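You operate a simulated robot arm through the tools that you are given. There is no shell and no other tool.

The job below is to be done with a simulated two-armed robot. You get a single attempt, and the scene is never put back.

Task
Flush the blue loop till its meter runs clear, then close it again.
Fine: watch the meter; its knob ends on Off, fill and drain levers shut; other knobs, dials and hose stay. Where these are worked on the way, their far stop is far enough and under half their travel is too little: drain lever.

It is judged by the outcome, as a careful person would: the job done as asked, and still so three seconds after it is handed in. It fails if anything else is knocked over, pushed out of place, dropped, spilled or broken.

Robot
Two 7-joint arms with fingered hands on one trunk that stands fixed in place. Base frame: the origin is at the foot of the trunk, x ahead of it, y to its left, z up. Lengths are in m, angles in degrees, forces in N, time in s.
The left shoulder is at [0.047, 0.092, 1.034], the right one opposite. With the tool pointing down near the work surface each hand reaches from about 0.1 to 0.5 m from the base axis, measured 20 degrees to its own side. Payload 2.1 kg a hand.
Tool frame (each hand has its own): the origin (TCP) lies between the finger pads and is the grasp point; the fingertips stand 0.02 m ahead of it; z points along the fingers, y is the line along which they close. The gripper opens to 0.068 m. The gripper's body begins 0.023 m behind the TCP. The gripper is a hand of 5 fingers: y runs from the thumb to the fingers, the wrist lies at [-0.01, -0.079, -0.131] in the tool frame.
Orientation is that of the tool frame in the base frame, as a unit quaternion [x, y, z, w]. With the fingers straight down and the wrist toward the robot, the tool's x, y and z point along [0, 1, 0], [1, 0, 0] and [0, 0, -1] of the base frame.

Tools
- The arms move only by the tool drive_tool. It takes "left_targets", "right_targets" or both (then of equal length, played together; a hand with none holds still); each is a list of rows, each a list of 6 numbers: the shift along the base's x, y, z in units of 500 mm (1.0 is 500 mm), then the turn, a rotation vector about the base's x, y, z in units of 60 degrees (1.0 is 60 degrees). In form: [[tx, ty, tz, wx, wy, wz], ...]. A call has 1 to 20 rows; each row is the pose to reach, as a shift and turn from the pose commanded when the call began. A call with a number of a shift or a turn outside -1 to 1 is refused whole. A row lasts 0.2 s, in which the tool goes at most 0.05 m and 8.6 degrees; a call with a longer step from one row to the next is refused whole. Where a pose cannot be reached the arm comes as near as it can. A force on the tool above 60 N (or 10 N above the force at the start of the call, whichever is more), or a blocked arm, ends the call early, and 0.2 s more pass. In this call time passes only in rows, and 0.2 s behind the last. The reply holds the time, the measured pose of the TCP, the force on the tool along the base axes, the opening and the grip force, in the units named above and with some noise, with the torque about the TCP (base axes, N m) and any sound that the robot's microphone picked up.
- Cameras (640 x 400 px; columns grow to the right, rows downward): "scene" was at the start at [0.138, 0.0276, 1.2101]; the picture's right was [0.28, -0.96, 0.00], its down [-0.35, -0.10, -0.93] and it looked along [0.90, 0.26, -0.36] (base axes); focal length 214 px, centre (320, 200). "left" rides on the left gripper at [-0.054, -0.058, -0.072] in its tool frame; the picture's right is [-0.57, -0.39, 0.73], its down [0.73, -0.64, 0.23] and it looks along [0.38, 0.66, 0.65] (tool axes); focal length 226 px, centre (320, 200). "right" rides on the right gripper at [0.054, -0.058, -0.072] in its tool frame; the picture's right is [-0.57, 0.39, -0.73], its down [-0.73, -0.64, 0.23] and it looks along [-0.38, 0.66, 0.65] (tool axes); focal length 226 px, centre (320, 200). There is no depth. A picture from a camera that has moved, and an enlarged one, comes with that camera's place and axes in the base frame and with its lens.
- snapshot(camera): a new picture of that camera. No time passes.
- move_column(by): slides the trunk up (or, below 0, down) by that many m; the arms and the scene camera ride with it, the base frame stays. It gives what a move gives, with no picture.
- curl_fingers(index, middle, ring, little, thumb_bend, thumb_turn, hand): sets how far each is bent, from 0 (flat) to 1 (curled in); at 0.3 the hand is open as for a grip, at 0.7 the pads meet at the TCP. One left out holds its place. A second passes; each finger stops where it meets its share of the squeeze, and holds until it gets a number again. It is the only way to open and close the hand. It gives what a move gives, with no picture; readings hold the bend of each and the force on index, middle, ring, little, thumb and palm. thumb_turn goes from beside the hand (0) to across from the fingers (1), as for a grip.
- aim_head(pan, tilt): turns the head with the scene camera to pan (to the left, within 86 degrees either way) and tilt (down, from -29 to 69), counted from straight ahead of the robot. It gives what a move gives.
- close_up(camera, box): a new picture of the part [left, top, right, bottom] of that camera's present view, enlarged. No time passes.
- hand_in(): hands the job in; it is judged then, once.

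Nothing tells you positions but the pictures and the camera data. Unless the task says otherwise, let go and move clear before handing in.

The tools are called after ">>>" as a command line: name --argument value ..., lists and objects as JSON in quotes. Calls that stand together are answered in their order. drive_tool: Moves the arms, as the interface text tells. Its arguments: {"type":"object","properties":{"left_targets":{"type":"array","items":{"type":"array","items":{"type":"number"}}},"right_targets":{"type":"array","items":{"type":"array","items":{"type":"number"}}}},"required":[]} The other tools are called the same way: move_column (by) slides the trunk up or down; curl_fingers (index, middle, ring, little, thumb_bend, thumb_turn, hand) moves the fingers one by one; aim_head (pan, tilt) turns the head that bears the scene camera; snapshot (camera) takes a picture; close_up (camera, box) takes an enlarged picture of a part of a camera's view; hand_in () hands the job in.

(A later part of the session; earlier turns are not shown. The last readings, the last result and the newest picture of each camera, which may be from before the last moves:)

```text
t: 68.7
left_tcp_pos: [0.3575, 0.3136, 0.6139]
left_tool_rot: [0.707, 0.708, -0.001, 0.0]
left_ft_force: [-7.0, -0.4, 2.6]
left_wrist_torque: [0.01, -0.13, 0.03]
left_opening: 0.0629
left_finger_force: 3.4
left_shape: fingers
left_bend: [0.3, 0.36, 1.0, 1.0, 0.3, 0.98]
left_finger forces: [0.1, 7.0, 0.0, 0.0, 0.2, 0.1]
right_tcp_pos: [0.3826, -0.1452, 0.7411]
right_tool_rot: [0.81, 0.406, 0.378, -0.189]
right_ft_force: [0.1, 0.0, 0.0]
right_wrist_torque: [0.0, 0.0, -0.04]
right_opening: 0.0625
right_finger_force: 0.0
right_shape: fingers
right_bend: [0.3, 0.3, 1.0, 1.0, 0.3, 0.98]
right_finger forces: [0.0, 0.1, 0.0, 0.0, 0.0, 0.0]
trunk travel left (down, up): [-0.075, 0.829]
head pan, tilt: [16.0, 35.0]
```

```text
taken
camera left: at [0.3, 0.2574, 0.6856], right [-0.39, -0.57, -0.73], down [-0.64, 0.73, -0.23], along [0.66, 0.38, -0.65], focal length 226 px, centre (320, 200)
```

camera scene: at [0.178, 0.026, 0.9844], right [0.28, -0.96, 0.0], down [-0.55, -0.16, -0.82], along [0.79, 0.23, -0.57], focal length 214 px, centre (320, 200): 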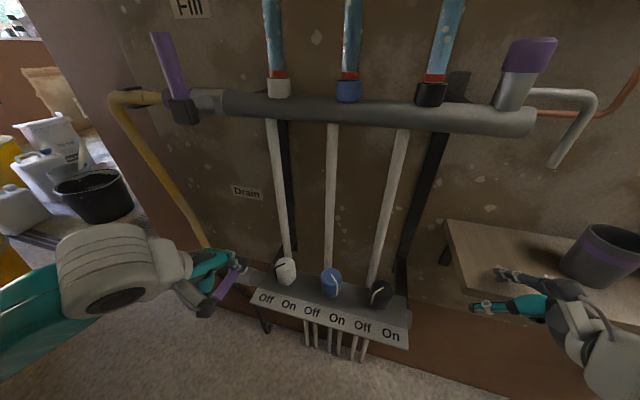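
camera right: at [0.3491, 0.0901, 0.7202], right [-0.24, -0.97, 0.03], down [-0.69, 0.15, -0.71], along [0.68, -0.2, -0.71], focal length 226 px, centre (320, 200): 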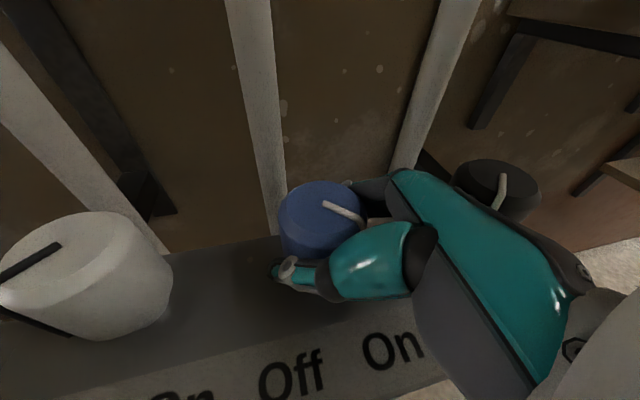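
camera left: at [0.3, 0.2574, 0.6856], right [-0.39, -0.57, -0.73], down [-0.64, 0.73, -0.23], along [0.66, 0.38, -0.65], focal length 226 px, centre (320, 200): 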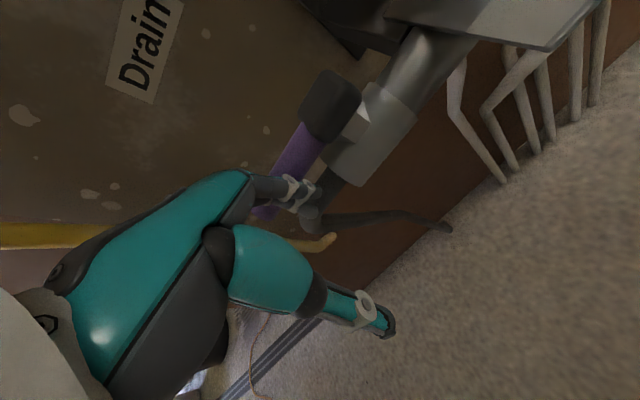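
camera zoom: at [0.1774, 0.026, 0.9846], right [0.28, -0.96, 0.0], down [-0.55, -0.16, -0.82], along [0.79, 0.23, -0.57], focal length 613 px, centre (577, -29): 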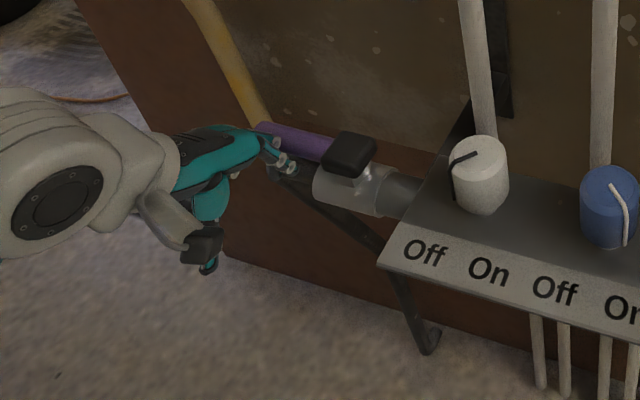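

The drain lever is now parallel to its pipe and firm against its stop, so it is open. Withdrawing the left hand toward me and up, then tilting it to point forward for the fill lever.

>>> drive_tool --left_targets '[[-0.04, -0.01, 0, 0, 0, 0], [-0.1, -0.02, 0.02, 0, 0, 0], [-0.12, -0.03, 0.1, 0, 0, 0], [-0.12, -0.04, 0.19, 0, 0, 0], [-0.12, -0.05, 0.28, 0, 0, 0], [-0.12, -0.06, 0.37, 0, 0, 0], [-0.12, -0.08, 0.46, 0, 0, 0]]'

>>> drive_tool --left_targets '[[0, 0, 0.02, 0, -0.14, 0], [0, -0.02, 0.04, 0, -0.28, 0], [0, -0.04, 0.06, 0, -0.42, 0], [0, -0.06, 0.08, 0, -0.56, 0], [0, -0.08, 0.1, 0, -0.7, 0], [0, -0.1, 0.14, 0, -0.84, 0], [0, -0.1, 0.18, 0, -0.97, 0]]'

>>> snapshot --camera "scene"

>>> snapshot --camera "left"

```text
t: 70.3
left_tcp_pos: [0.2991, 0.2718, 0.846]
left_tool_rot: [0.707, 0.707, -0.001, 0.0]
left_ft_force: [0.4, -0.1, 0.4]
left_wrist_torque: [0.02, 0.0, -0.05]
left_opening: 0.0625
left_finger_force: 0.0
left_shape: fingers
left_bend: [0.3, 0.3, 1.0, 1.0, 0.3, 0.98]
left_finger forces: [0.0, 0.0, 0.0, 0.1, 0.1, 0.0]
right_tcp_pos: [0.3818, -0.1467, 0.7413]
right_tool_rot: [0.811, 0.406, 0.377, -0.189]
right_ft_force: [0.0, -0.6, 0.0]
right_wrist_torque: [-0.02, 0.01, 0.02]
right_opening: 0.0622
right_finger_force: 0.0
right_shape: fingers
right_bend: [0.3, 0.3, 1.0, 1.0, 0.3, 0.98]
right_finger forces: [0.1, 0.0, 0.1, 0.0, 0.0, 0.0]
trunk travel left (down, up): [-0.075, 0.829]
head pan, tilt: [16.0, 35.0]
```

```text
t: 71.9
left_tcp_pos: [0.312, 0.2385, 0.9563]
left_tool_rot: [0.616, 0.619, 0.345, 0.344]
left_ft_force: [-0.7, 0.2, 0.6]
left_wrist_torque: [-0.02, 0.02, 0.0]
left_opening: 0.0626
left_finger_force: 0.0
left_shape: fingers
left_bend: [0.3, 0.3, 1.0, 1.0, 0.3, 0.98]
left_finger forces: [0.1, 0.1, 0.0, 0.0, 0.1, 0.0]
left hand out of reach, approached as far as the arm can: row 4, 5, 6, 7
right_tcp_pos: [0.3821, -0.1465, 0.7416]
right_tool_rot: [0.811, 0.406, 0.377, -0.189]
right_ft_force: [0.8, -0.3, 0.1]
right_wrist_torque: [-0.02, -0.04, 0.0]
right_opening: 0.0621
right_finger_force: 0.2
right_shape: fingers
right_bend: [0.3, 0.3, 1.0, 1.0, 0.3, 0.98]
right_finger forces: [0.1, 0.0, 0.0, 0.0, 0.0, 0.0]
trunk travel left (down, up): [-0.075, 0.829]
head pan, tilt: [16.0, 35.0]
```

```text
taken
camera scene: at [0.178, 0.026, 0.9844], right [0.28, -0.96, 0.0], down [-0.55, -0.16, -0.82], along [0.79, 0.23, -0.57], focal length 214 px, centre (320, 200)
```

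scene: 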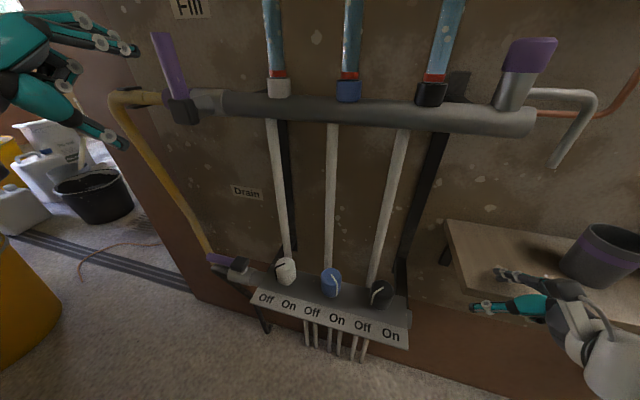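

```text
taken
camera left: at [0.2205, 0.1839, 0.9449], right [0.42, -0.57, -0.71], down [-0.14, 0.73, -0.67], along [0.9, 0.38, 0.22], focal length 226 px, centre (320, 200)
```

left: 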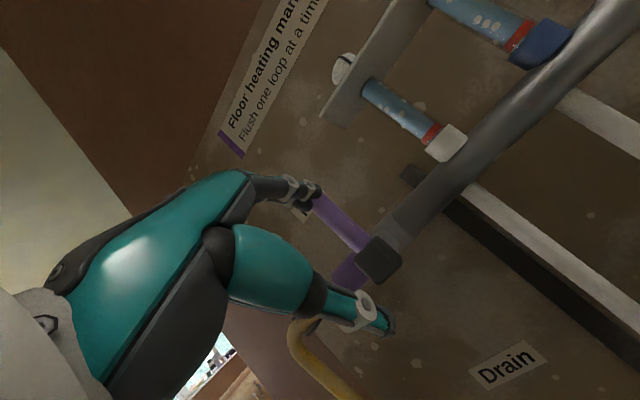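

The fill lever hub is at about (0.394, 0.259, 0.92) with its tip at z≈0.99. I'll swing the thumb beside the hand so it won't foul the hub, then look.

>>> curl_fingers --hand "left" --thumb_turn 0 --thumb_bend 0.5

>>> snapshot --camera "left"

>>> aim_head --pan 25 --tilt 15

>>> snapshot --camera "scene"

```text
t: 72.9
left_tcp_pos: [0.3107, 0.2383, 0.9559]
left_tool_rot: [0.618, 0.618, 0.343, 0.344]
left_ft_force: [-0.3, -0.8, 0.1]
left_wrist_torque: [0.02, -0.01, -0.01]
left_opening: 0.0754
left_finger_force: 0.1
left_shape: fingers
left_bend: [0.3, 0.3, 1.0, 1.0, 0.5, 0.0]
left_finger forces: [0.0, 0.1, 0.0, 0.0, 0.0, 0.0]
right_tcp_pos: [0.3829, -0.1462, 0.7397]
right_tool_rot: [0.811, 0.405, 0.377, -0.189]
right_ft_force: [-0.5, 0.5, 0.4]
right_wrist_torque: [0.01, 0.03, 0.01]
right_opening: 0.0622
right_finger_force: 0.0
right_shape: fingers
right_bend: [0.3, 0.3, 1.0, 1.0, 0.3, 0.98]
right_finger forces: [0.0, 0.0, 0.0, 0.0, 0.1, 0.0]
trunk travel left (down, up): [-0.075, 0.829]
head pan, tilt: [16.0, 35.0]
```

```text
taken
camera left: at [0.2205, 0.184, 0.9448], right [0.41, -0.57, -0.71], down [-0.14, 0.73, -0.67], along [0.9, 0.38, 0.22], focal length 226 px, centre (320, 200)
```

left: 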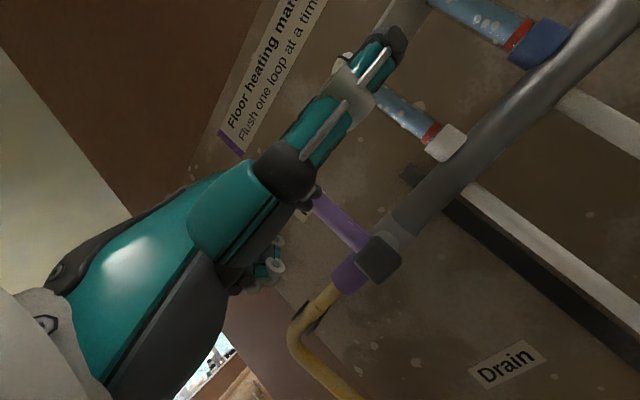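

```text
t: 73.7
left_tcp_pos: [0.3126, 0.2392, 0.9566]
left_tool_rot: [0.618, 0.618, 0.342, 0.344]
left_ft_force: [0.2, -0.5, 0.4]
left_wrist_torque: [-0.01, 0.02, -0.01]
left_opening: 0.075
left_finger_force: 0.1
left_shape: fingers
left_bend: [0.3, 0.3, 1.0, 1.0, 0.5, 0.0]
left_finger forces: [0.0, 0.0, 0.1, 0.0, 0.1, 0.0]
right_tcp_pos: [0.3815, -0.1466, 0.7389]
right_tool_rot: [0.811, 0.406, 0.377, -0.189]
right_ft_force: [0.8, 0.2, 0.5]
right_wrist_torque: [-0.01, 0.01, 0.0]
right_opening: 0.0621
right_finger_force: 0.1
right_shape: fingers
right_bend: [0.3, 0.3, 1.0, 1.0, 0.3, 0.98]
right_finger forces: [0.0, 0.0, 0.0, 0.0, 0.0, 0.0]
trunk travel left (down, up): [-0.075, 0.829]
head pan, tilt: [25.0, 15.0]
```

```text
taken
camera scene: at [0.178, 0.0412, 1.0164], right [0.42, -0.91, 0.0], down [-0.24, -0.11, -0.97], along [0.88, 0.41, -0.26], focal length 214 px, centre (320, 200)
```

scene: 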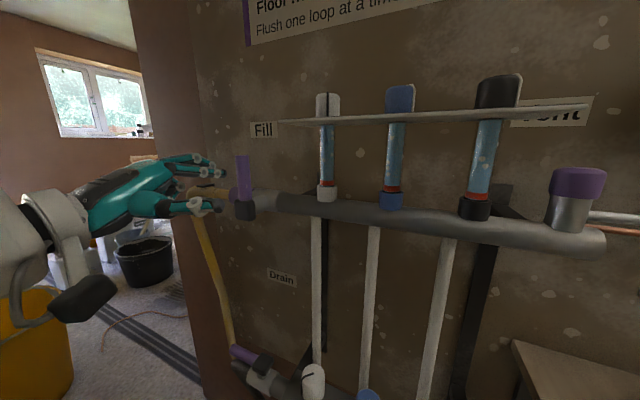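

>>> curl_fingers --hand "left" --thumb_turn 1 --thumb_bend 1

>>> snapshot --camera "left"

>>> close_up --camera "scene" --box '[60, 120, 340, 260]'

```text
t: 74.7
left_tcp_pos: [0.3117, 0.2394, 0.9568]
left_tool_rot: [0.618, 0.618, 0.343, 0.344]
left_ft_force: [-0.2, 0.9, 0.6]
left_wrist_torque: [0.0, -0.02, -0.02]
left_opening: 0.0136
left_finger_force: 0.1
left_shape: fingers
left_bend: [0.29, 0.3, 1.0, 1.0, 0.99, 1.0]
left_finger forces: [0.0, 0.0, 0.1, 0.0, 0.0, 0.0]
right_tcp_pos: [0.3818, -0.1471, 0.7408]
right_tool_rot: [0.811, 0.406, 0.377, -0.189]
right_ft_force: [0.1, -0.3, 0.9]
right_wrist_torque: [0.01, -0.03, -0.01]
right_opening: 0.0623
right_finger_force: 0.0
right_shape: fingers
right_bend: [0.3, 0.3, 1.0, 1.0, 0.3, 0.98]
right_finger forces: [0.0, 0.0, 0.1, 0.1, 0.1, 0.0]
trunk travel left (down, up): [-0.075, 0.829]
head pan, tilt: [25.0, 15.0]
```

```text
taken
camera left: at [0.2205, 0.184, 0.9448], right [0.41, -0.57, -0.71], down [-0.14, 0.73, -0.67], along [0.9, 0.38, 0.22], focal length 226 px, centre (320, 200)
```

left: 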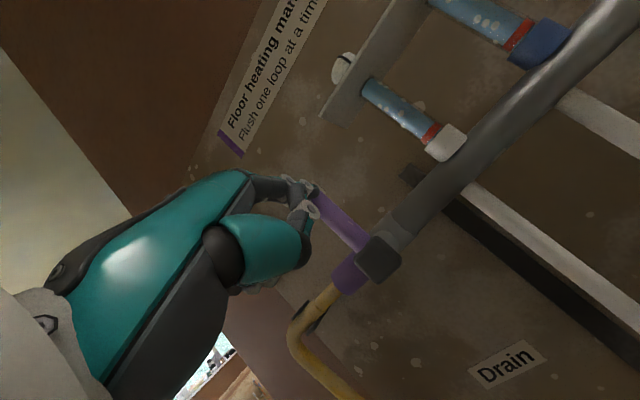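

```text
2.29 times, centred on (200, 190) of scene
camera zoom: at [0.178, 0.0412, 1.0164], right [0.42, -0.91, 0.0], down [-0.23, -0.11, -0.97], along [0.88, 0.41, -0.26], focal length 490 px, centre (594, 223)
```

zoom: 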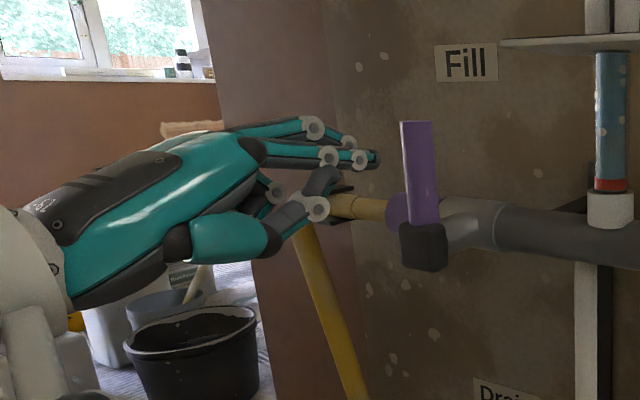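

The folded thumb leaves index and middle as a clean pusher. Moving to the right of the fill lever and forward beside it.

>>> drive_tool --left_targets '[[0.0, -0.025, 0, 0, 0, 0], [0.0, -0.045, 0, 0, 0, 0], [0.06, -0.045, 0, 0, 0, 0], [0.126, -0.045, 0, 0, 0, 0]]'

>>> close_up --camera "scene" --box '[60, 120, 340, 260]'

>>> snapshot --camera "left"

```text
t: 75.7
left_tcp_pos: [0.3752, 0.216, 0.9567]
left_tool_rot: [0.617, 0.618, 0.343, 0.345]
left_ft_force: [0.5, -0.1, 0.5]
left_wrist_torque: [-0.03, -0.04, 0.01]
left_opening: 0.0137
left_finger_force: 0.0
left_shape: fingers
left_bend: [0.29, 0.3, 1.0, 1.0, 0.99, 1.0]
left_finger forces: [0.0, 0.1, 0.0, 0.0, 0.0, 0.0]
left hand out of reach, approached as far as the arm can: row 1, 2
right_tcp_pos: [0.3827, -0.1461, 0.7404]
right_tool_rot: [0.811, 0.405, 0.376, -0.189]
right_ft_force: [-1.2, 0.1, 0.1]
right_wrist_torque: [0.02, 0.0, 0.01]
right_opening: 0.0621
right_finger_force: 0.0
right_shape: fingers
right_bend: [0.3, 0.3, 1.0, 1.0, 0.3, 0.98]
right_finger forces: [0.0, 0.0, 0.0, 0.1, 0.1, 0.0]
trunk travel left (down, up): [-0.075, 0.829]
head pan, tilt: [25.0, 15.0]
```

```text
2.29 times, centred on (200, 190) of scene
camera zoom: at [0.178, 0.0412, 1.0164], right [0.42, -0.91, 0.0], down [-0.23, -0.11, -0.97], along [0.88, 0.41, -0.26], focal length 490 px, centre (594, 223)
```

zoom: 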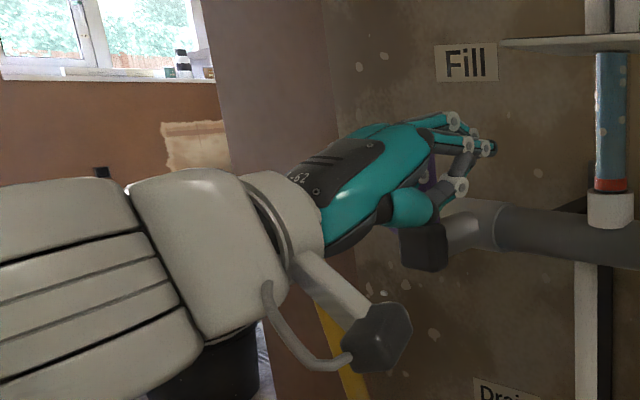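

```text
taken
camera left: at [0.2843, 0.1615, 0.9447], right [0.41, -0.57, -0.71], down [-0.14, 0.73, -0.67], along [0.9, 0.38, 0.22], focal length 226 px, centre (320, 200)
```

left: 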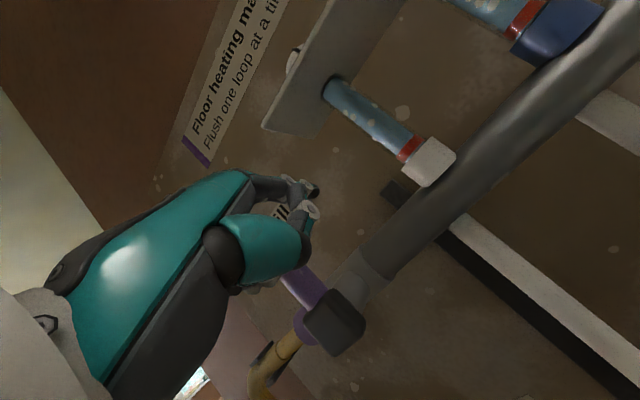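

Fingers are to the right of the lever. Nudging left.

>>> drive_tool --left_targets '[[0, 0.03, 0.005, 0, 0, 0], [0, 0.05, 0.005, 0, 0, 0], [0, 0.065, 0.005, 0, 0, 0]]'

>>> close_up --camera "scene" --box '[60, 120, 340, 260]'

>>> snapshot --camera "left"

```text
t: 76.5
left_tcp_pos: [0.3748, 0.2489, 0.9594]
left_tool_rot: [0.617, 0.619, 0.343, 0.343]
left_ft_force: [0.6, -1.9, 0.0]
left_wrist_torque: [0.06, 0.0, -0.08]
left_opening: 0.0134
left_finger_force: 1.6
left_shape: fingers
left_bend: [0.29, 0.3, 1.0, 1.0, 0.99, 1.0]
left_finger forces: [0.0, 2.1, 0.0, 0.0, 0.0, 0.0]
right_tcp_pos: [0.3832, -0.146, 0.7403]
right_tool_rot: [0.811, 0.405, 0.377, -0.19]
right_ft_force: [0.5, 0.1, -0.4]
right_wrist_torque: [0.02, 0.02, 0.0]
right_opening: 0.0623
right_finger_force: 0.2
right_shape: fingers
right_bend: [0.3, 0.3, 1.0, 1.0, 0.3, 0.98]
right_finger forces: [0.0, 0.1, 0.1, 0.1, 0.1, 0.0]
trunk travel left (down, up): [-0.075, 0.829]
head pan, tilt: [25.0, 15.0]
```

```text
2.29 times, centred on (200, 190) of scene
camera zoom: at [0.178, 0.0409, 1.0164], right [0.42, -0.91, 0.0], down [-0.23, -0.11, -0.97], along [0.88, 0.41, -0.26], focal length 490 px, centre (594, 223)
```

zoom: 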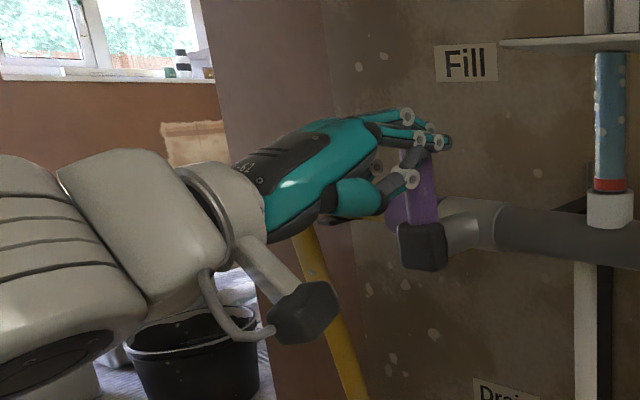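

```text
taken
camera left: at [0.2836, 0.1938, 0.9467], right [0.41, -0.57, -0.71], down [-0.14, 0.73, -0.67], along [0.9, 0.38, 0.22], focal length 226 px, centre (320, 200)
```

left: 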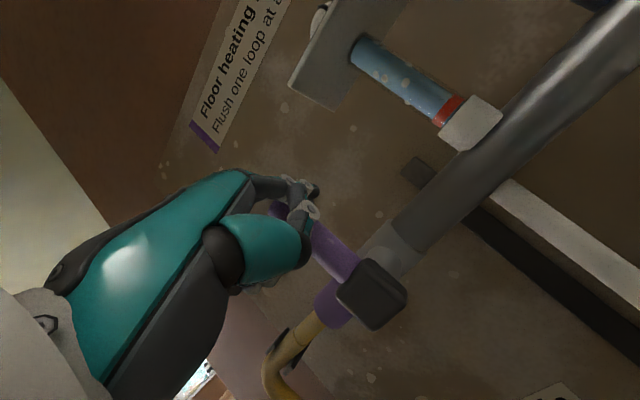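

The lever is yielding leftward with about 2 N. Following the arc gradually.

>>> drive_tool --left_targets '[[0, 0.02, 0.0, 0, 0, 0], [0, 0.04, -0.004, 0, 0, 0]]'

>>> close_up --camera "scene" --box '[60, 120, 340, 260]'

>>> close_up --camera "scene" --box '[300, 80, 440, 220]'

```text
t: 77.1
left_tcp_pos: [0.3737, 0.2686, 0.9565]
left_tool_rot: [0.617, 0.618, 0.345, 0.345]
left_ft_force: [0.0, -0.5, 0.2]
left_wrist_torque: [0.02, 0.01, -0.03]
left_opening: 0.0134
left_finger_force: 0.7
left_shape: fingers
left_bend: [0.29, 0.29, 1.0, 1.0, 0.99, 1.0]
left_finger forces: [0.0, 0.8, 0.0, 0.0, 0.1, 0.1]
right_tcp_pos: [0.3817, -0.1474, 0.741]
right_tool_rot: [0.81, 0.406, 0.378, -0.189]
right_ft_force: [-0.8, 0.0, -0.7]
right_wrist_torque: [0.02, 0.01, -0.01]
right_opening: 0.0621
right_finger_force: 0.0
right_shape: fingers
right_bend: [0.3, 0.3, 1.0, 1.0, 0.3, 0.98]
right_finger forces: [0.0, 0.1, 0.0, 0.0, 0.1, 0.0]
trunk travel left (down, up): [-0.075, 0.829]
head pan, tilt: [25.0, 15.0]
```

```text
2.29 times, centred on (200, 190) of scene
camera zoom: at [0.1781, 0.0411, 1.0164], right [0.42, -0.91, 0.0], down [-0.23, -0.11, -0.97], along [0.88, 0.41, -0.26], focal length 490 px, centre (594, 223)
```

zoom: 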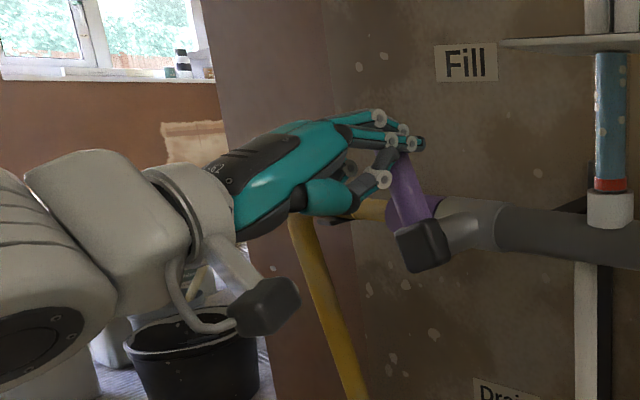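

```text
2.86 times, centred on (370, 150) of scene
camera zoom: at [0.1781, 0.0411, 1.0164], right [0.42, -0.91, 0.0], down [-0.23, -0.11, -0.97], along [0.88, 0.41, -0.26], focal length 613 px, centre (177, 343)
```

zoom: 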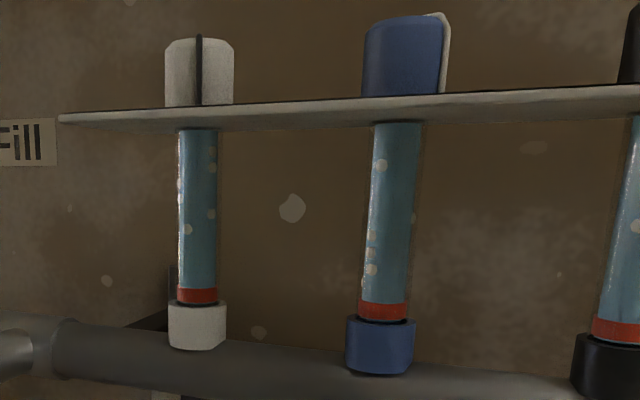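

>>> drive_tool --left_targets '[[0, 0.033, -0.012, 0, 0, 0], [0, 0.06, -0.032, 0, 0, 0]]'

>>> close_up --camera "scene" --box '[60, 120, 340, 260]'

>>> close_up --camera "scene" --box '[300, 80, 440, 220]'

```text
t: 77.7
left_tcp_pos: [0.3751, 0.2995, 0.9417]
left_tool_rot: [0.618, 0.618, 0.344, 0.344]
left_ft_force: [0.0, -1.0, 0.1]
left_wrist_torque: [0.02, -0.03, -0.01]
left_opening: 0.0136
left_finger_force: 0.2
left_shape: fingers
left_bend: [0.29, 0.29, 1.0, 1.0, 0.99, 1.0]
left_finger forces: [0.0, 0.6, 0.0, 0.0, 0.0, 0.0]
right_tcp_pos: [0.3835, -0.1453, 0.74]
right_tool_rot: [0.811, 0.406, 0.377, -0.189]
right_ft_force: [-0.3, -0.3, 0.7]
right_wrist_torque: [-0.02, -0.03, 0.04]
right_opening: 0.0621
right_finger_force: 0.1
right_shape: fingers
right_bend: [0.3, 0.3, 1.0, 1.0, 0.3, 0.98]
right_finger forces: [0.0, 0.0, 0.0, 0.0, 0.0, 0.1]
trunk travel left (down, up): [-0.075, 0.829]
head pan, tilt: [25.0, 15.0]
```

```text
2.29 times, centred on (200, 190) of scene
camera zoom: at [0.178, 0.0411, 1.0164], right [0.42, -0.91, 0.0], down [-0.23, -0.11, -0.97], along [0.88, 0.41, -0.26], focal length 490 px, centre (594, 223)
```

zoom: 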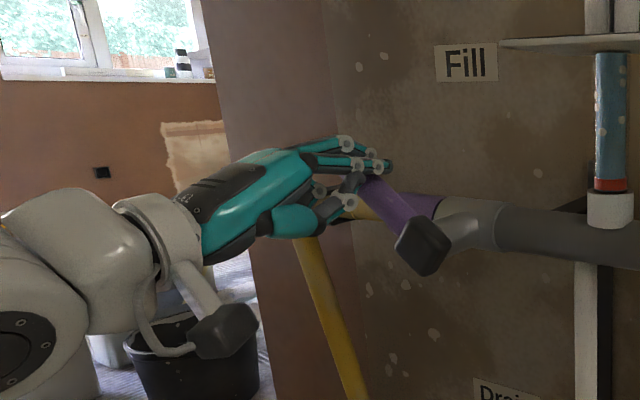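

```text
2.86 times, centred on (370, 150) of scene
camera zoom: at [0.178, 0.0411, 1.0164], right [0.42, -0.91, 0.0], down [-0.23, -0.11, -0.97], along [0.88, 0.41, -0.26], focal length 613 px, centre (177, 343)
```

zoom: 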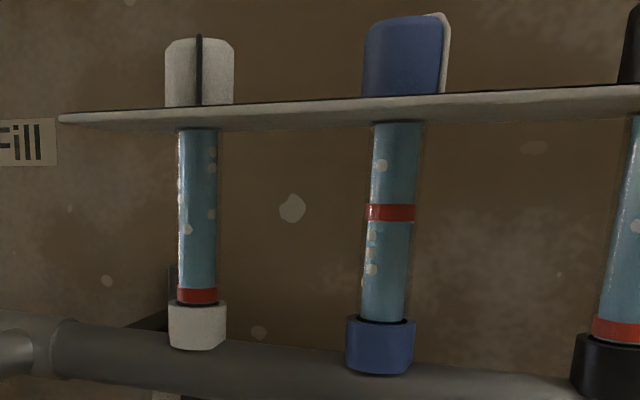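

Flow has started: the blue float rose, and bubbles are visible. Easing the fill lever further open.

>>> drive_tool --left_targets '[[0, 0.022, -0.028, 0, 0, 0], [0, 0.03, -0.056, 0, 0, 0], [0, 0.03, -0.08, 0, 0, 0]]'

>>> close_up --camera "scene" --box '[60, 120, 340, 260]'

>>> close_up --camera "scene" --box '[300, 80, 440, 220]'

```text
t: 78.5
left_tcp_pos: [0.3744, 0.3153, 0.9018]
left_tool_rot: [0.617, 0.618, 0.344, 0.344]
left_ft_force: [0.6, -0.7, 5.8]
left_wrist_torque: [0.0, -0.21, 0.01]
left_opening: 0.0144
left_finger_force: 3.6
left_shape: fingers
left_bend: [0.26, 0.28, 1.0, 1.0, 0.99, 1.0]
left_finger forces: [3.3, 2.8, 0.1, 0.0, 0.0, 0.1]
right_tcp_pos: [0.3822, -0.1464, 0.7405]
right_tool_rot: [0.81, 0.406, 0.379, -0.19]
right_ft_force: [0.0, 0.0, 0.1]
right_wrist_torque: [0.05, -0.02, -0.01]
right_opening: 0.0622
right_finger_force: 0.0
right_shape: fingers
right_bend: [0.3, 0.3, 1.0, 1.0, 0.3, 0.98]
right_finger forces: [0.0, 0.0, 0.1, 0.1, 0.0, 0.1]
trunk travel left (down, up): [-0.075, 0.829]
head pan, tilt: [25.0, 15.0]
```

```text
2.29 times, centred on (200, 190) of scene
camera zoom: at [0.1777, 0.041, 1.0166], right [0.42, -0.91, 0.0], down [-0.23, -0.11, -0.97], along [0.88, 0.41, -0.26], focal length 490 px, centre (594, 223)
```

zoom: 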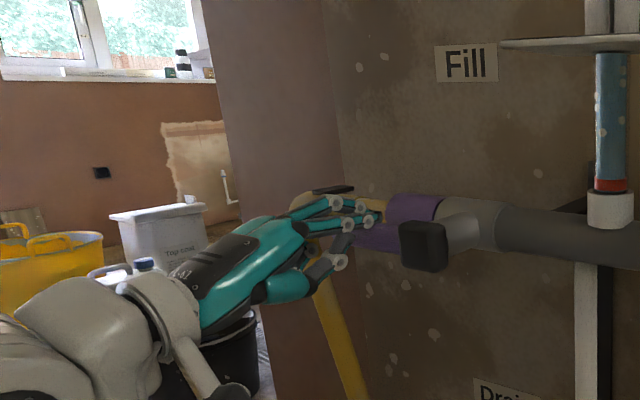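

```text
2.86 times, centred on (370, 150) of scene
camera zoom: at [0.1777, 0.041, 1.0166], right [0.42, -0.91, 0.0], down [-0.23, -0.11, -0.97], along [0.88, 0.41, -0.26], focal length 613 px, centre (177, 343)
```

zoom: 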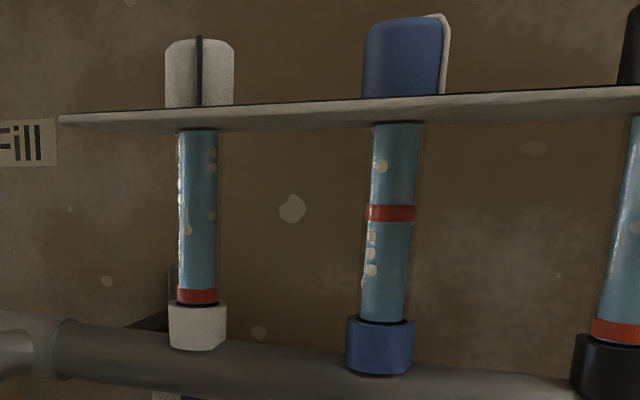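

The fill lever is horizontal at its stop and the loop is flushing. I'll back the left hand off and position it below the lever for closing later, while watching the blue meter.

>>> drive_tool --left_targets '[[0, 0, 0.03, 0, 0, 0], [-0.08, 0, 0.03, 0, 0, 0], [-0.14, 0, 0.0, 0, 0, 0], [-0.14, 0, -0.06, 0, 0, 0], [-0.14, 0, -0.11, 0, 0, 0]]'

>>> close_up --camera "scene" --box '[300, 80, 440, 220]'

>>> snapshot --camera "scene"

```text
t: 79.7
left_tcp_pos: [0.3033, 0.3139, 0.8455]
left_tool_rot: [0.617, 0.618, 0.344, 0.344]
left_ft_force: [0.0, -1.0, 0.3]
left_wrist_torque: [0.0, 0.01, 0.0]
left_opening: 0.0135
left_finger_force: 0.1
left_shape: fingers
left_bend: [0.29, 0.3, 1.0, 1.0, 0.99, 1.0]
left_finger forces: [0.1, 0.0, 0.0, 0.0, 0.0, 0.0]
right_tcp_pos: [0.3838, -0.1463, 0.74]
right_tool_rot: [0.811, 0.406, 0.377, -0.189]
right_ft_force: [-0.4, 0.2, 0.7]
right_wrist_torque: [0.0, 0.02, 0.01]
right_opening: 0.0622
right_finger_force: 0.1
right_shape: fingers
right_bend: [0.3, 0.3, 1.0, 1.0, 0.3, 0.98]
right_finger forces: [0.1, 0.0, 0.0, 0.0, 0.0, 0.0]
trunk travel left (down, up): [-0.075, 0.829]
head pan, tilt: [25.0, 15.0]
```

```text
2.86 times, centred on (370, 150) of scene
camera zoom: at [0.178, 0.0412, 1.0164], right [0.42, -0.91, 0.0], down [-0.23, -0.11, -0.97], along [0.88, 0.41, -0.26], focal length 613 px, centre (177, 343)
```

zoom: 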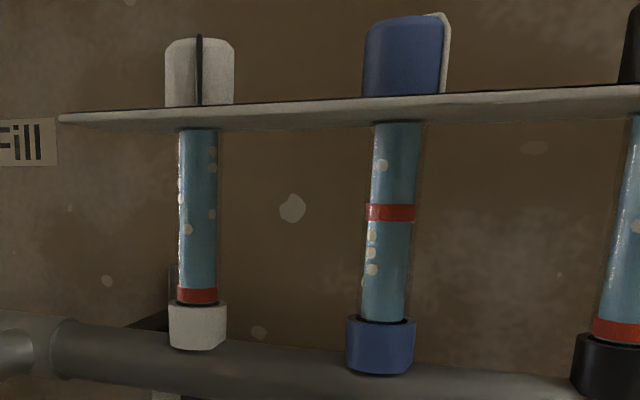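

```text
taken
camera scene: at [0.178, 0.0412, 1.0164], right [0.42, -0.91, 0.0], down [-0.23, -0.11, -0.97], along [0.88, 0.41, -0.26], focal length 214 px, centre (320, 200)
```

scene: 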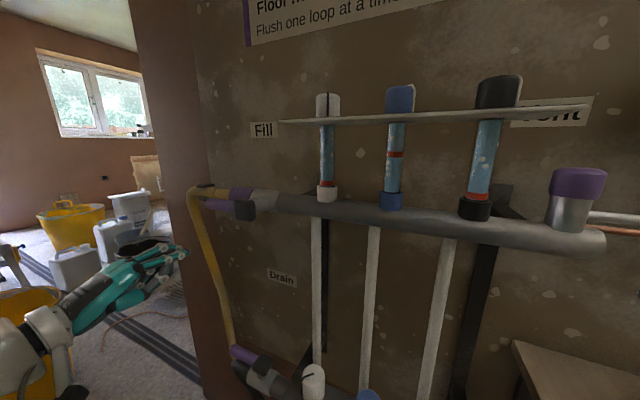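

Still some bubbles in the blue glass. Waiting with the hand held still.

>>> drive_tool --left_targets '[[0, 0, 0, 0, 0, 0], [0, 0, 0, 0, 0, 0], [0, 0, 0, 0, 0, 0], [0, 0, 0, 0, 0, 0], [0, 0, 0, 0, 0, 0], [0, 0, 0, 0, 0, 0], [0, 0, 0, 0, 0, 0], [0, 0, 0, 0, 0, 0], [0, 0, 0, 0, 0, 0], [0, 0, 0, 0, 0, 0], [0, 0, 0, 0, 0, 0], [0, 0, 0, 0, 0, 0], [0, 0, 0, 0, 0, 0], [0, 0, 0, 0, 0, 0], [0, 0, 0, 0, 0, 0]]'

>>> close_up --camera "scene" --box '[300, 80, 440, 220]'

>>> aim_head --pan 0 --tilt 15

>>> snapshot --camera "scene"

>>> close_up --camera "scene" --box '[160, 60, 320, 220]'

```text
t: 82.9
left_tcp_pos: [0.3032, 0.3144, 0.8465]
left_tool_rot: [0.617, 0.618, 0.344, 0.345]
left_ft_force: [-0.7, -0.1, 0.3]
left_wrist_torque: [-0.03, -0.01, 0.03]
left_opening: 0.0133
left_finger_force: 0.1
left_shape: fingers
left_bend: [0.29, 0.3, 1.0, 1.0, 0.99, 1.0]
left_finger forces: [0.0, 0.0, 0.1, 0.0, 0.1, 0.0]
right_tcp_pos: [0.3831, -0.1466, 0.7419]
right_tool_rot: [0.811, 0.406, 0.378, -0.188]
right_ft_force: [-0.6, 0.8, 0.0]
right_wrist_torque: [0.01, 0.0, -0.04]
right_opening: 0.0621
right_finger_force: 0.1
right_shape: fingers
right_bend: [0.3, 0.3, 1.0, 1.0, 0.3, 0.98]
right_finger forces: [0.1, 0.1, 0.0, 0.1, 0.0, 0.0]
trunk travel left (down, up): [-0.075, 0.829]
head pan, tilt: [25.0, 15.0]
```

```text
2.86 times, centred on (370, 150) of scene
camera zoom: at [0.178, 0.0412, 1.0164], right [0.42, -0.91, 0.0], down [-0.23, -0.11, -0.97], along [0.88, 0.41, -0.26], focal length 613 px, centre (177, 343)
```

zoom: 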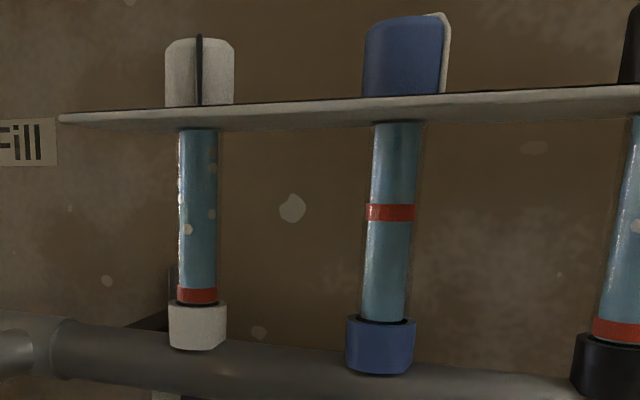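

```text
t: 83.8
left_tcp_pos: [0.3046, 0.3142, 0.8452]
left_tool_rot: [0.617, 0.618, 0.344, 0.345]
left_ft_force: [0.2, 0.3, -0.3]
left_wrist_torque: [-0.03, 0.02, -0.03]
left_opening: 0.0134
left_finger_force: 0.1
left_shape: fingers
left_bend: [0.29, 0.3, 1.0, 1.0, 0.99, 1.0]
left_finger forces: [0.1, 0.1, 0.0, 0.0, 0.0, 0.1]
right_tcp_pos: [0.3831, -0.1468, 0.7408]
right_tool_rot: [0.811, 0.406, 0.376, -0.189]
right_ft_force: [0.2, 0.6, 0.5]
right_wrist_torque: [0.03, 0.02, 0.01]
right_opening: 0.0623
right_finger_force: 0.1
right_shape: fingers
right_bend: [0.3, 0.3, 1.0, 1.0, 0.3, 0.98]
right_finger forces: [0.0, 0.0, 0.0, 0.1, 0.0, 0.0]
trunk travel left (down, up): [-0.075, 0.829]
head pan, tilt: [0.0, 15.0]
```

```text
taken
camera scene: at [0.1868, 0.0018, 1.0164], right [0.0, -1.0, 0.0], down [-0.26, 0.0, -0.97], along [0.97, 0.0, -0.26], focal length 214 px, centre (320, 200)
```

scene: 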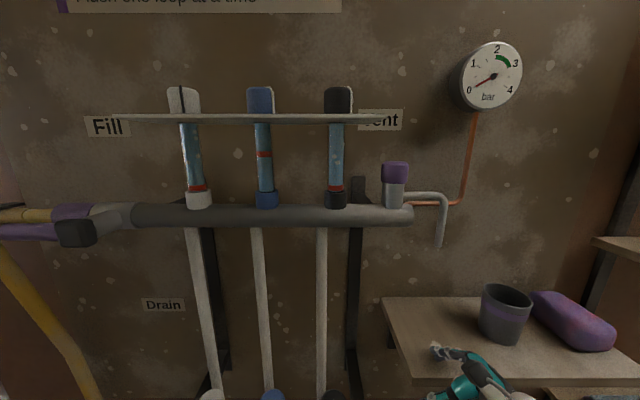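

```text
2.50 times, centred on (240, 140) of scene
camera zoom: at [0.1868, 0.0018, 1.0164], right [0.0, -1.0, 0.0], down [-0.26, 0.0, -0.97], along [0.97, 0.0, -0.26], focal length 536 px, centre (520, 350)
```

zoom: 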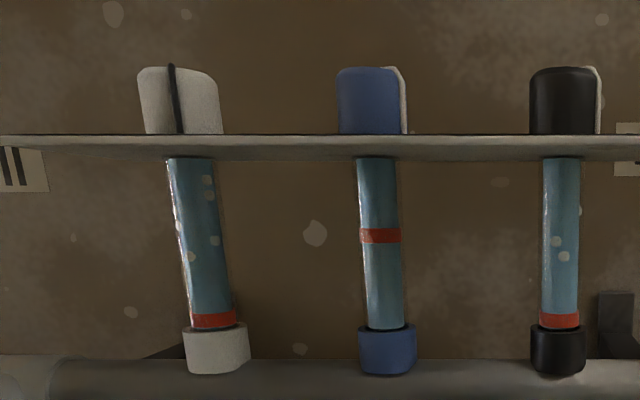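

>>> close_up --camera "scene" --box '[230, 110, 300, 220]'

>>> close_up --camera "scene" --box '[440, 30, 540, 120]'

```text
3.64 times, centred on (265, 165) of scene
camera zoom: at [0.1868, 0.0018, 1.0164], right [0.0, -1.0, 0.0], down [-0.26, 0.0, -0.97], along [0.97, 0.0, -0.26], focal length 780 px, centre (520, 327)
```

zoom: 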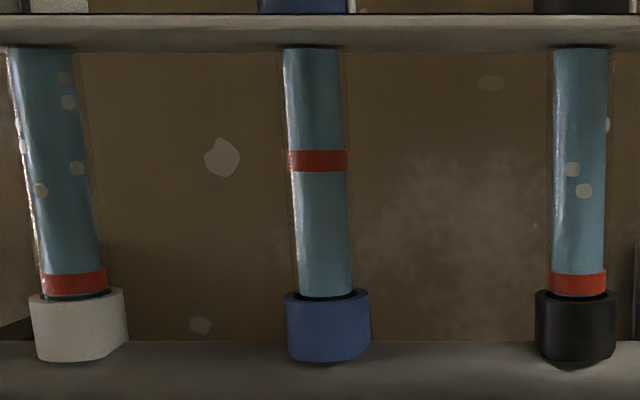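

```text
4.44 times, centred on (490, 75) of scene
camera zoom: at [0.1868, 0.0018, 1.0164], right [0.0, -1.0, 0.0], down [-0.26, 0.0, -0.97], along [0.97, 0.0, -0.26], focal length 953 px, centre (-436, 756)
```

zoom: 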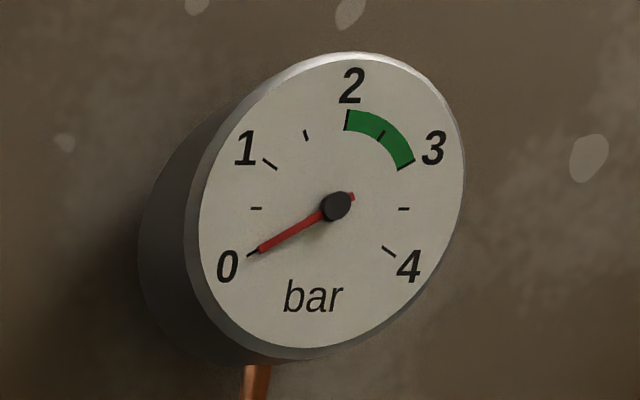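

The blue meter is clear of bubbles while its neighbours still show some, and pressure is at 0 with the drain open. Closing the fill now: sliding the fingers under its lever.

>>> aim_head --pan 25 --tilt 15

>>> drive_tool --left_targets '[[0.07, 0, 0, 0, 0, 0], [0.14, 0, 0, 0, 0, 0]]'

>>> close_up --camera "scene" --box '[60, 120, 340, 260]'

>>> snapshot --camera "left"

```text
t: 84.7
left_tcp_pos: [0.3044, 0.3136, 0.8455]
left_tool_rot: [0.618, 0.618, 0.343, 0.345]
left_ft_force: [-1.1, 0.4, 0.6]
left_wrist_torque: [0.0, 0.01, -0.03]
left_opening: 0.0135
left_finger_force: 0.0
left_shape: fingers
left_bend: [0.29, 0.3, 1.0, 1.0, 0.99, 1.0]
left_finger forces: [0.0, 0.0, 0.1, 0.0, 0.0, 0.1]
right_tcp_pos: [0.382, -0.1455, 0.7408]
right_tool_rot: [0.811, 0.406, 0.377, -0.189]
right_ft_force: [0.1, 0.3, -0.3]
right_wrist_torque: [-0.02, 0.0, 0.04]
right_opening: 0.062
right_finger_force: 0.0
right_shape: fingers
right_bend: [0.3, 0.3, 1.0, 1.0, 0.3, 0.98]
right_finger forces: [0.0, 0.0, 0.1, 0.0, 0.0, 0.0]
trunk travel left (down, up): [-0.075, 0.829]
head pan, tilt: [25.0, 15.0]
```

```text
t: 85.3
left_tcp_pos: [0.3746, 0.3157, 0.8455]
left_tool_rot: [0.618, 0.618, 0.343, 0.344]
left_ft_force: [-0.4, -0.8, -0.1]
left_wrist_torque: [-0.05, -0.04, 0.02]
left_opening: 0.0136
left_finger_force: 0.1
left_shape: fingers
left_bend: [0.29, 0.3, 1.0, 1.0, 0.99, 1.0]
left_finger forces: [0.0, 0.1, 0.0, 0.0, 0.1, 0.0]
right_tcp_pos: [0.3827, -0.1463, 0.7405]
right_tool_rot: [0.811, 0.406, 0.377, -0.189]
right_ft_force: [-0.8, 0.1, -0.6]
right_wrist_torque: [-0.03, 0.0, 0.0]
right_opening: 0.0622
right_finger_force: 0.1
right_shape: fingers
right_bend: [0.3, 0.3, 1.0, 1.0, 0.3, 0.98]
right_finger forces: [0.1, 0.0, 0.0, 0.1, 0.1, 0.0]
trunk travel left (down, up): [-0.075, 0.829]
head pan, tilt: [25.0, 15.0]
```

```text
2.29 times, centred on (200, 190) of scene
camera zoom: at [0.178, 0.0412, 1.0164], right [0.42, -0.91, 0.0], down [-0.23, -0.11, -0.97], along [0.88, 0.41, -0.26], focal length 490 px, centre (594, 223)
```

zoom: 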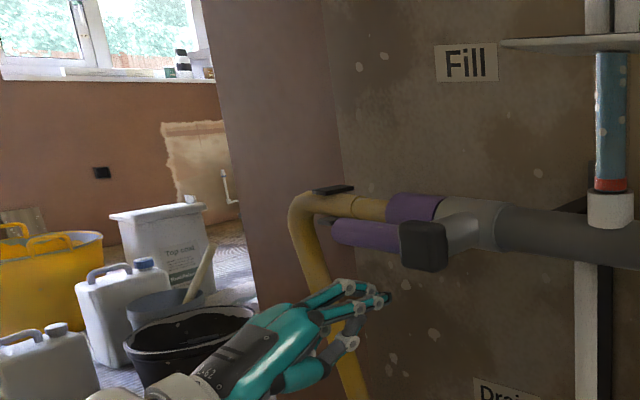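

```text
taken
camera left: at [0.2837, 0.2598, 0.8331], right [0.42, -0.57, -0.71], down [-0.14, 0.73, -0.67], along [0.9, 0.38, 0.22], focal length 226 px, centre (320, 200)
```

left: 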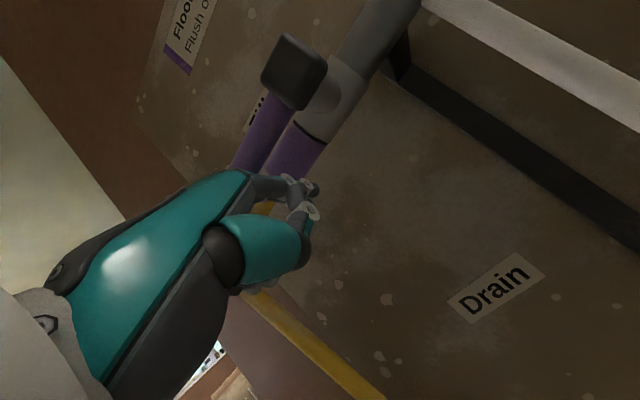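

Fingers are below the fill lever. Lifting it along its arc, first half.

>>> drive_tool --left_targets '[[0, 0, 0.056, 0, 0, 0], [0, 0.006, 0.086, 0, 0, 0], [0, 0.007, 0.117, 0, 0, 0], [0, 0, 0.147, 0, 0, 0]]'

>>> close_up --camera "scene" --box '[60, 120, 340, 260]'

```text
t: 86.3
left_tcp_pos: [0.3743, 0.3149, 0.9201]
left_tool_rot: [0.618, 0.618, 0.343, 0.345]
left_ft_force: [0.2, -0.3, -1.1]
left_wrist_torque: [0.01, 0.02, 0.06]
left_opening: 0.0127
left_finger_force: 0.3
left_shape: fingers
left_bend: [0.3, 0.3, 1.0, 1.0, 0.99, 1.0]
left_finger forces: [1.1, 0.1, 0.0, 0.1, 0.0, 0.0]
right_tcp_pos: [0.3825, -0.1456, 0.7412]
right_tool_rot: [0.811, 0.406, 0.378, -0.188]
right_ft_force: [0.7, -0.2, 0.1]
right_wrist_torque: [0.04, -0.01, -0.04]
right_opening: 0.0622
right_finger_force: 0.0
right_shape: fingers
right_bend: [0.3, 0.3, 1.0, 1.0, 0.3, 0.98]
right_finger forces: [0.1, 0.0, 0.0, 0.1, 0.0, 0.0]
trunk travel left (down, up): [-0.075, 0.829]
head pan, tilt: [25.0, 15.0]
```

```text
2.29 times, centred on (200, 190) of scene
camera zoom: at [0.1781, 0.0413, 1.0164], right [0.42, -0.91, 0.0], down [-0.23, -0.11, -0.97], along [0.88, 0.41, -0.26], focal length 490 px, centre (594, 223)
```

zoom: 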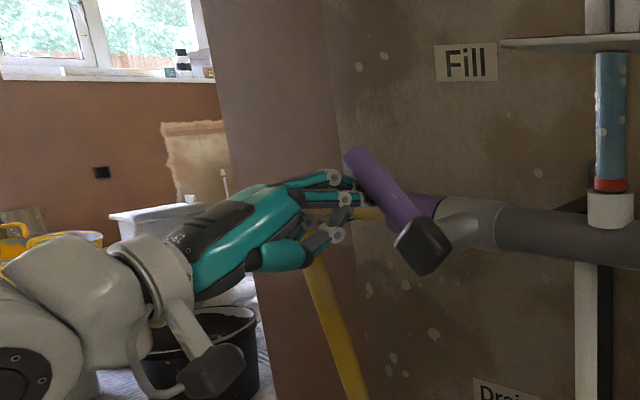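

Lever at about 45°. Completing the swing to upright.

>>> drive_tool --left_targets '[[0, -0.018, 0.028, 0, 0, 0], [0, -0.04, 0.05, 0, 0, 0], [0, -0.066, 0.067, 0, 0, 0], [0, -0.08, 0.069, 0, 0, 0]]'

>>> close_up --camera "scene" --box '[60, 120, 340, 260]'

>>> close_up --camera "scene" --box '[300, 80, 440, 220]'

```text
t: 87.3
left_tcp_pos: [0.3731, 0.2755, 0.9532]
left_tool_rot: [0.617, 0.62, 0.343, 0.344]
left_ft_force: [0.4, 8.3, -0.9]
left_wrist_torque: [-0.23, 0.05, 0.24]
left_opening: 0.0137
left_finger_force: 4.4
left_shape: fingers
left_bend: [0.29, 0.3, 1.0, 1.0, 0.99, 1.0]
left_finger forces: [9.1, 0.0, 0.0, 0.1, 0.1, 0.0]
right_tcp_pos: [0.3816, -0.146, 0.7414]
right_tool_rot: [0.811, 0.406, 0.377, -0.189]
right_ft_force: [0.3, -0.7, -0.3]
right_wrist_torque: [-0.02, 0.0, 0.01]
right_opening: 0.0624
right_finger_force: 0.1
right_shape: fingers
right_bend: [0.3, 0.3, 1.0, 1.0, 0.3, 0.98]
right_finger forces: [0.0, 0.0, 0.0, 0.0, 0.0, 0.0]
trunk travel left (down, up): [-0.075, 0.829]
head pan, tilt: [25.0, 15.0]
```

```text
2.29 times, centred on (200, 190) of scene
camera zoom: at [0.1781, 0.0423, 1.0164], right [0.42, -0.91, 0.0], down [-0.23, -0.11, -0.97], along [0.88, 0.41, -0.26], focal length 490 px, centre (594, 223)
```

zoom: 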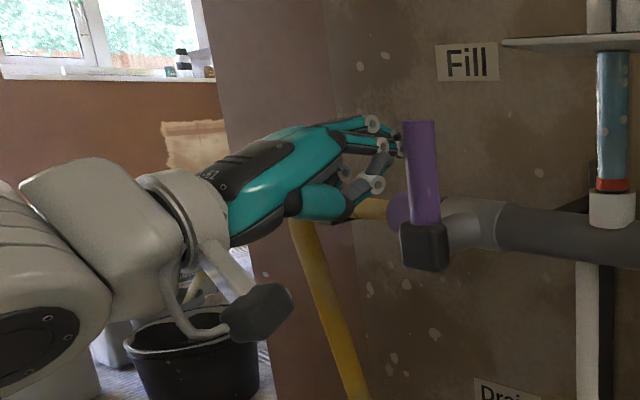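

```text
2.86 times, centred on (370, 150) of scene
camera zoom: at [0.1781, 0.0423, 1.0164], right [0.42, -0.91, 0.0], down [-0.23, -0.11, -0.97], along [0.88, 0.41, -0.26], focal length 613 px, centre (177, 343)
```

zoom: 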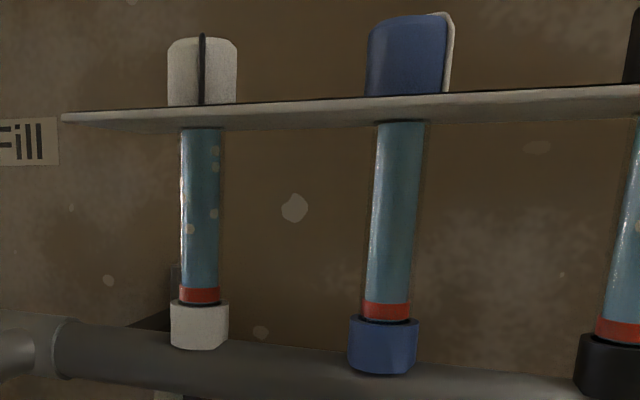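

The fill lever is upright at its stop, the blue float has dropped, and the glass is clear. Next: withdraw, return the hand to fingers-down, and look at the drain lever from above.

>>> drive_tool --left_targets '[[-0.01, 0.02, 0, 0, 0, 0], [-0.08, 0.04, 0, 0, 0, 0], [-0.15, 0.06, -0.02, 0, 0.12, 0], [-0.15, 0.08, -0.07, 0, 0.26, 0], [-0.15, 0.1, -0.14, 0, 0.4, 0], [-0.15, 0.1, -0.22, 0, 0.54, 0], [-0.15, 0.1, -0.3, 0, 0.68, 0], [-0.14, 0.1, -0.38, 0, 0.82, 0], [-0.12, 0.1, -0.44, 0, 0.97, 0]]'

>>> curl_fingers --hand "left" --thumb_bend 0.3 --thumb_turn 1

>>> aim_head --pan 25 --tilt 45

>>> snapshot --camera "scene"

>>> snapshot --camera "left"

```text
refused: row 9 steps farther than a row can; nothing moved
```

```text
t: 88.3
left_tcp_pos: [0.3744, 0.2751, 0.9529]
left_tool_rot: [0.617, 0.619, 0.343, 0.345]
left_ft_force: [-0.4, 9.3, -1.1]
left_wrist_torque: [-0.23, -0.04, 0.24]
left_opening: 0.0626
left_finger_force: 5.3
left_shape: fingers
left_bend: [0.3, 0.3, 1.0, 1.0, 0.3, 0.98]
left_finger forces: [10.2, 0.1, 0.1, 0.0, 0.0, 0.0]
right_tcp_pos: [0.3825, -0.1458, 0.7407]
right_tool_rot: [0.811, 0.406, 0.377, -0.189]
right_ft_force: [-0.2, 0.0, -0.2]
right_wrist_torque: [0.0, -0.02, -0.01]
right_opening: 0.0623
right_finger_force: 0.1
right_shape: fingers
right_bend: [0.3, 0.3, 1.0, 1.0, 0.3, 0.98]
right_finger forces: [0.0, 0.0, 0.0, 0.1, 0.0, 0.0]
trunk travel left (down, up): [-0.075, 0.829]
head pan, tilt: [25.0, 15.0]
```

```text
t: 89.2
left_tcp_pos: [0.3749, 0.2744, 0.9521]
left_tool_rot: [0.617, 0.619, 0.343, 0.344]
left_ft_force: [-0.3, 8.1, 0.0]
left_wrist_torque: [-0.23, 0.0, 0.24]
left_opening: 0.0626
left_finger_force: 5.0
left_shape: fingers
left_bend: [0.3, 0.3, 1.0, 1.0, 0.3, 0.98]
left_finger forces: [10.3, 0.0, 0.1, 0.1, 0.0, 0.0]
right_tcp_pos: [0.3824, -0.1457, 0.7408]
right_tool_rot: [0.811, 0.406, 0.377, -0.189]
right_ft_force: [0.3, -0.6, -0.2]
right_wrist_torque: [-0.03, 0.0, 0.01]
right_opening: 0.0624
right_finger_force: 0.0
right_shape: fingers
right_bend: [0.3, 0.3, 1.0, 1.0, 0.3, 0.98]
right_finger forces: [0.1, 0.0, 0.0, 0.0, 0.0, 0.1]
trunk travel left (down, up): [-0.075, 0.829]
head pan, tilt: [25.0, 45.0]
```

```text
taken
camera scene: at [0.1671, 0.0371, 0.9696], right [0.42, -0.91, 0.0], down [-0.64, -0.3, -0.71], along [0.64, 0.3, -0.71], focal length 214 px, centre (320, 200)
```

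scene: 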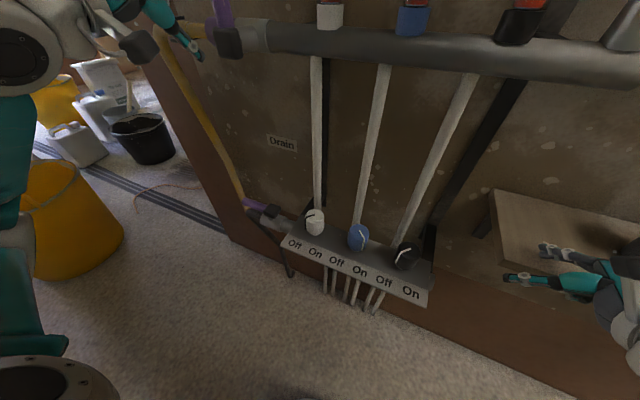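

```text
taken
camera left: at [0.283, 0.2199, 0.9416], right [0.42, -0.57, -0.71], down [-0.14, 0.73, -0.67], along [0.9, 0.38, 0.22], focal length 226 px, centre (320, 200)
```

left: 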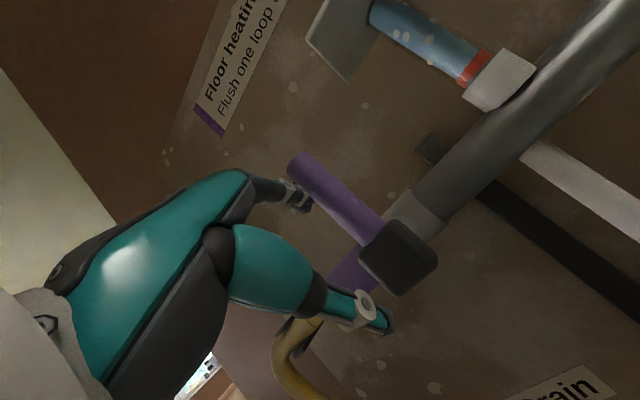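

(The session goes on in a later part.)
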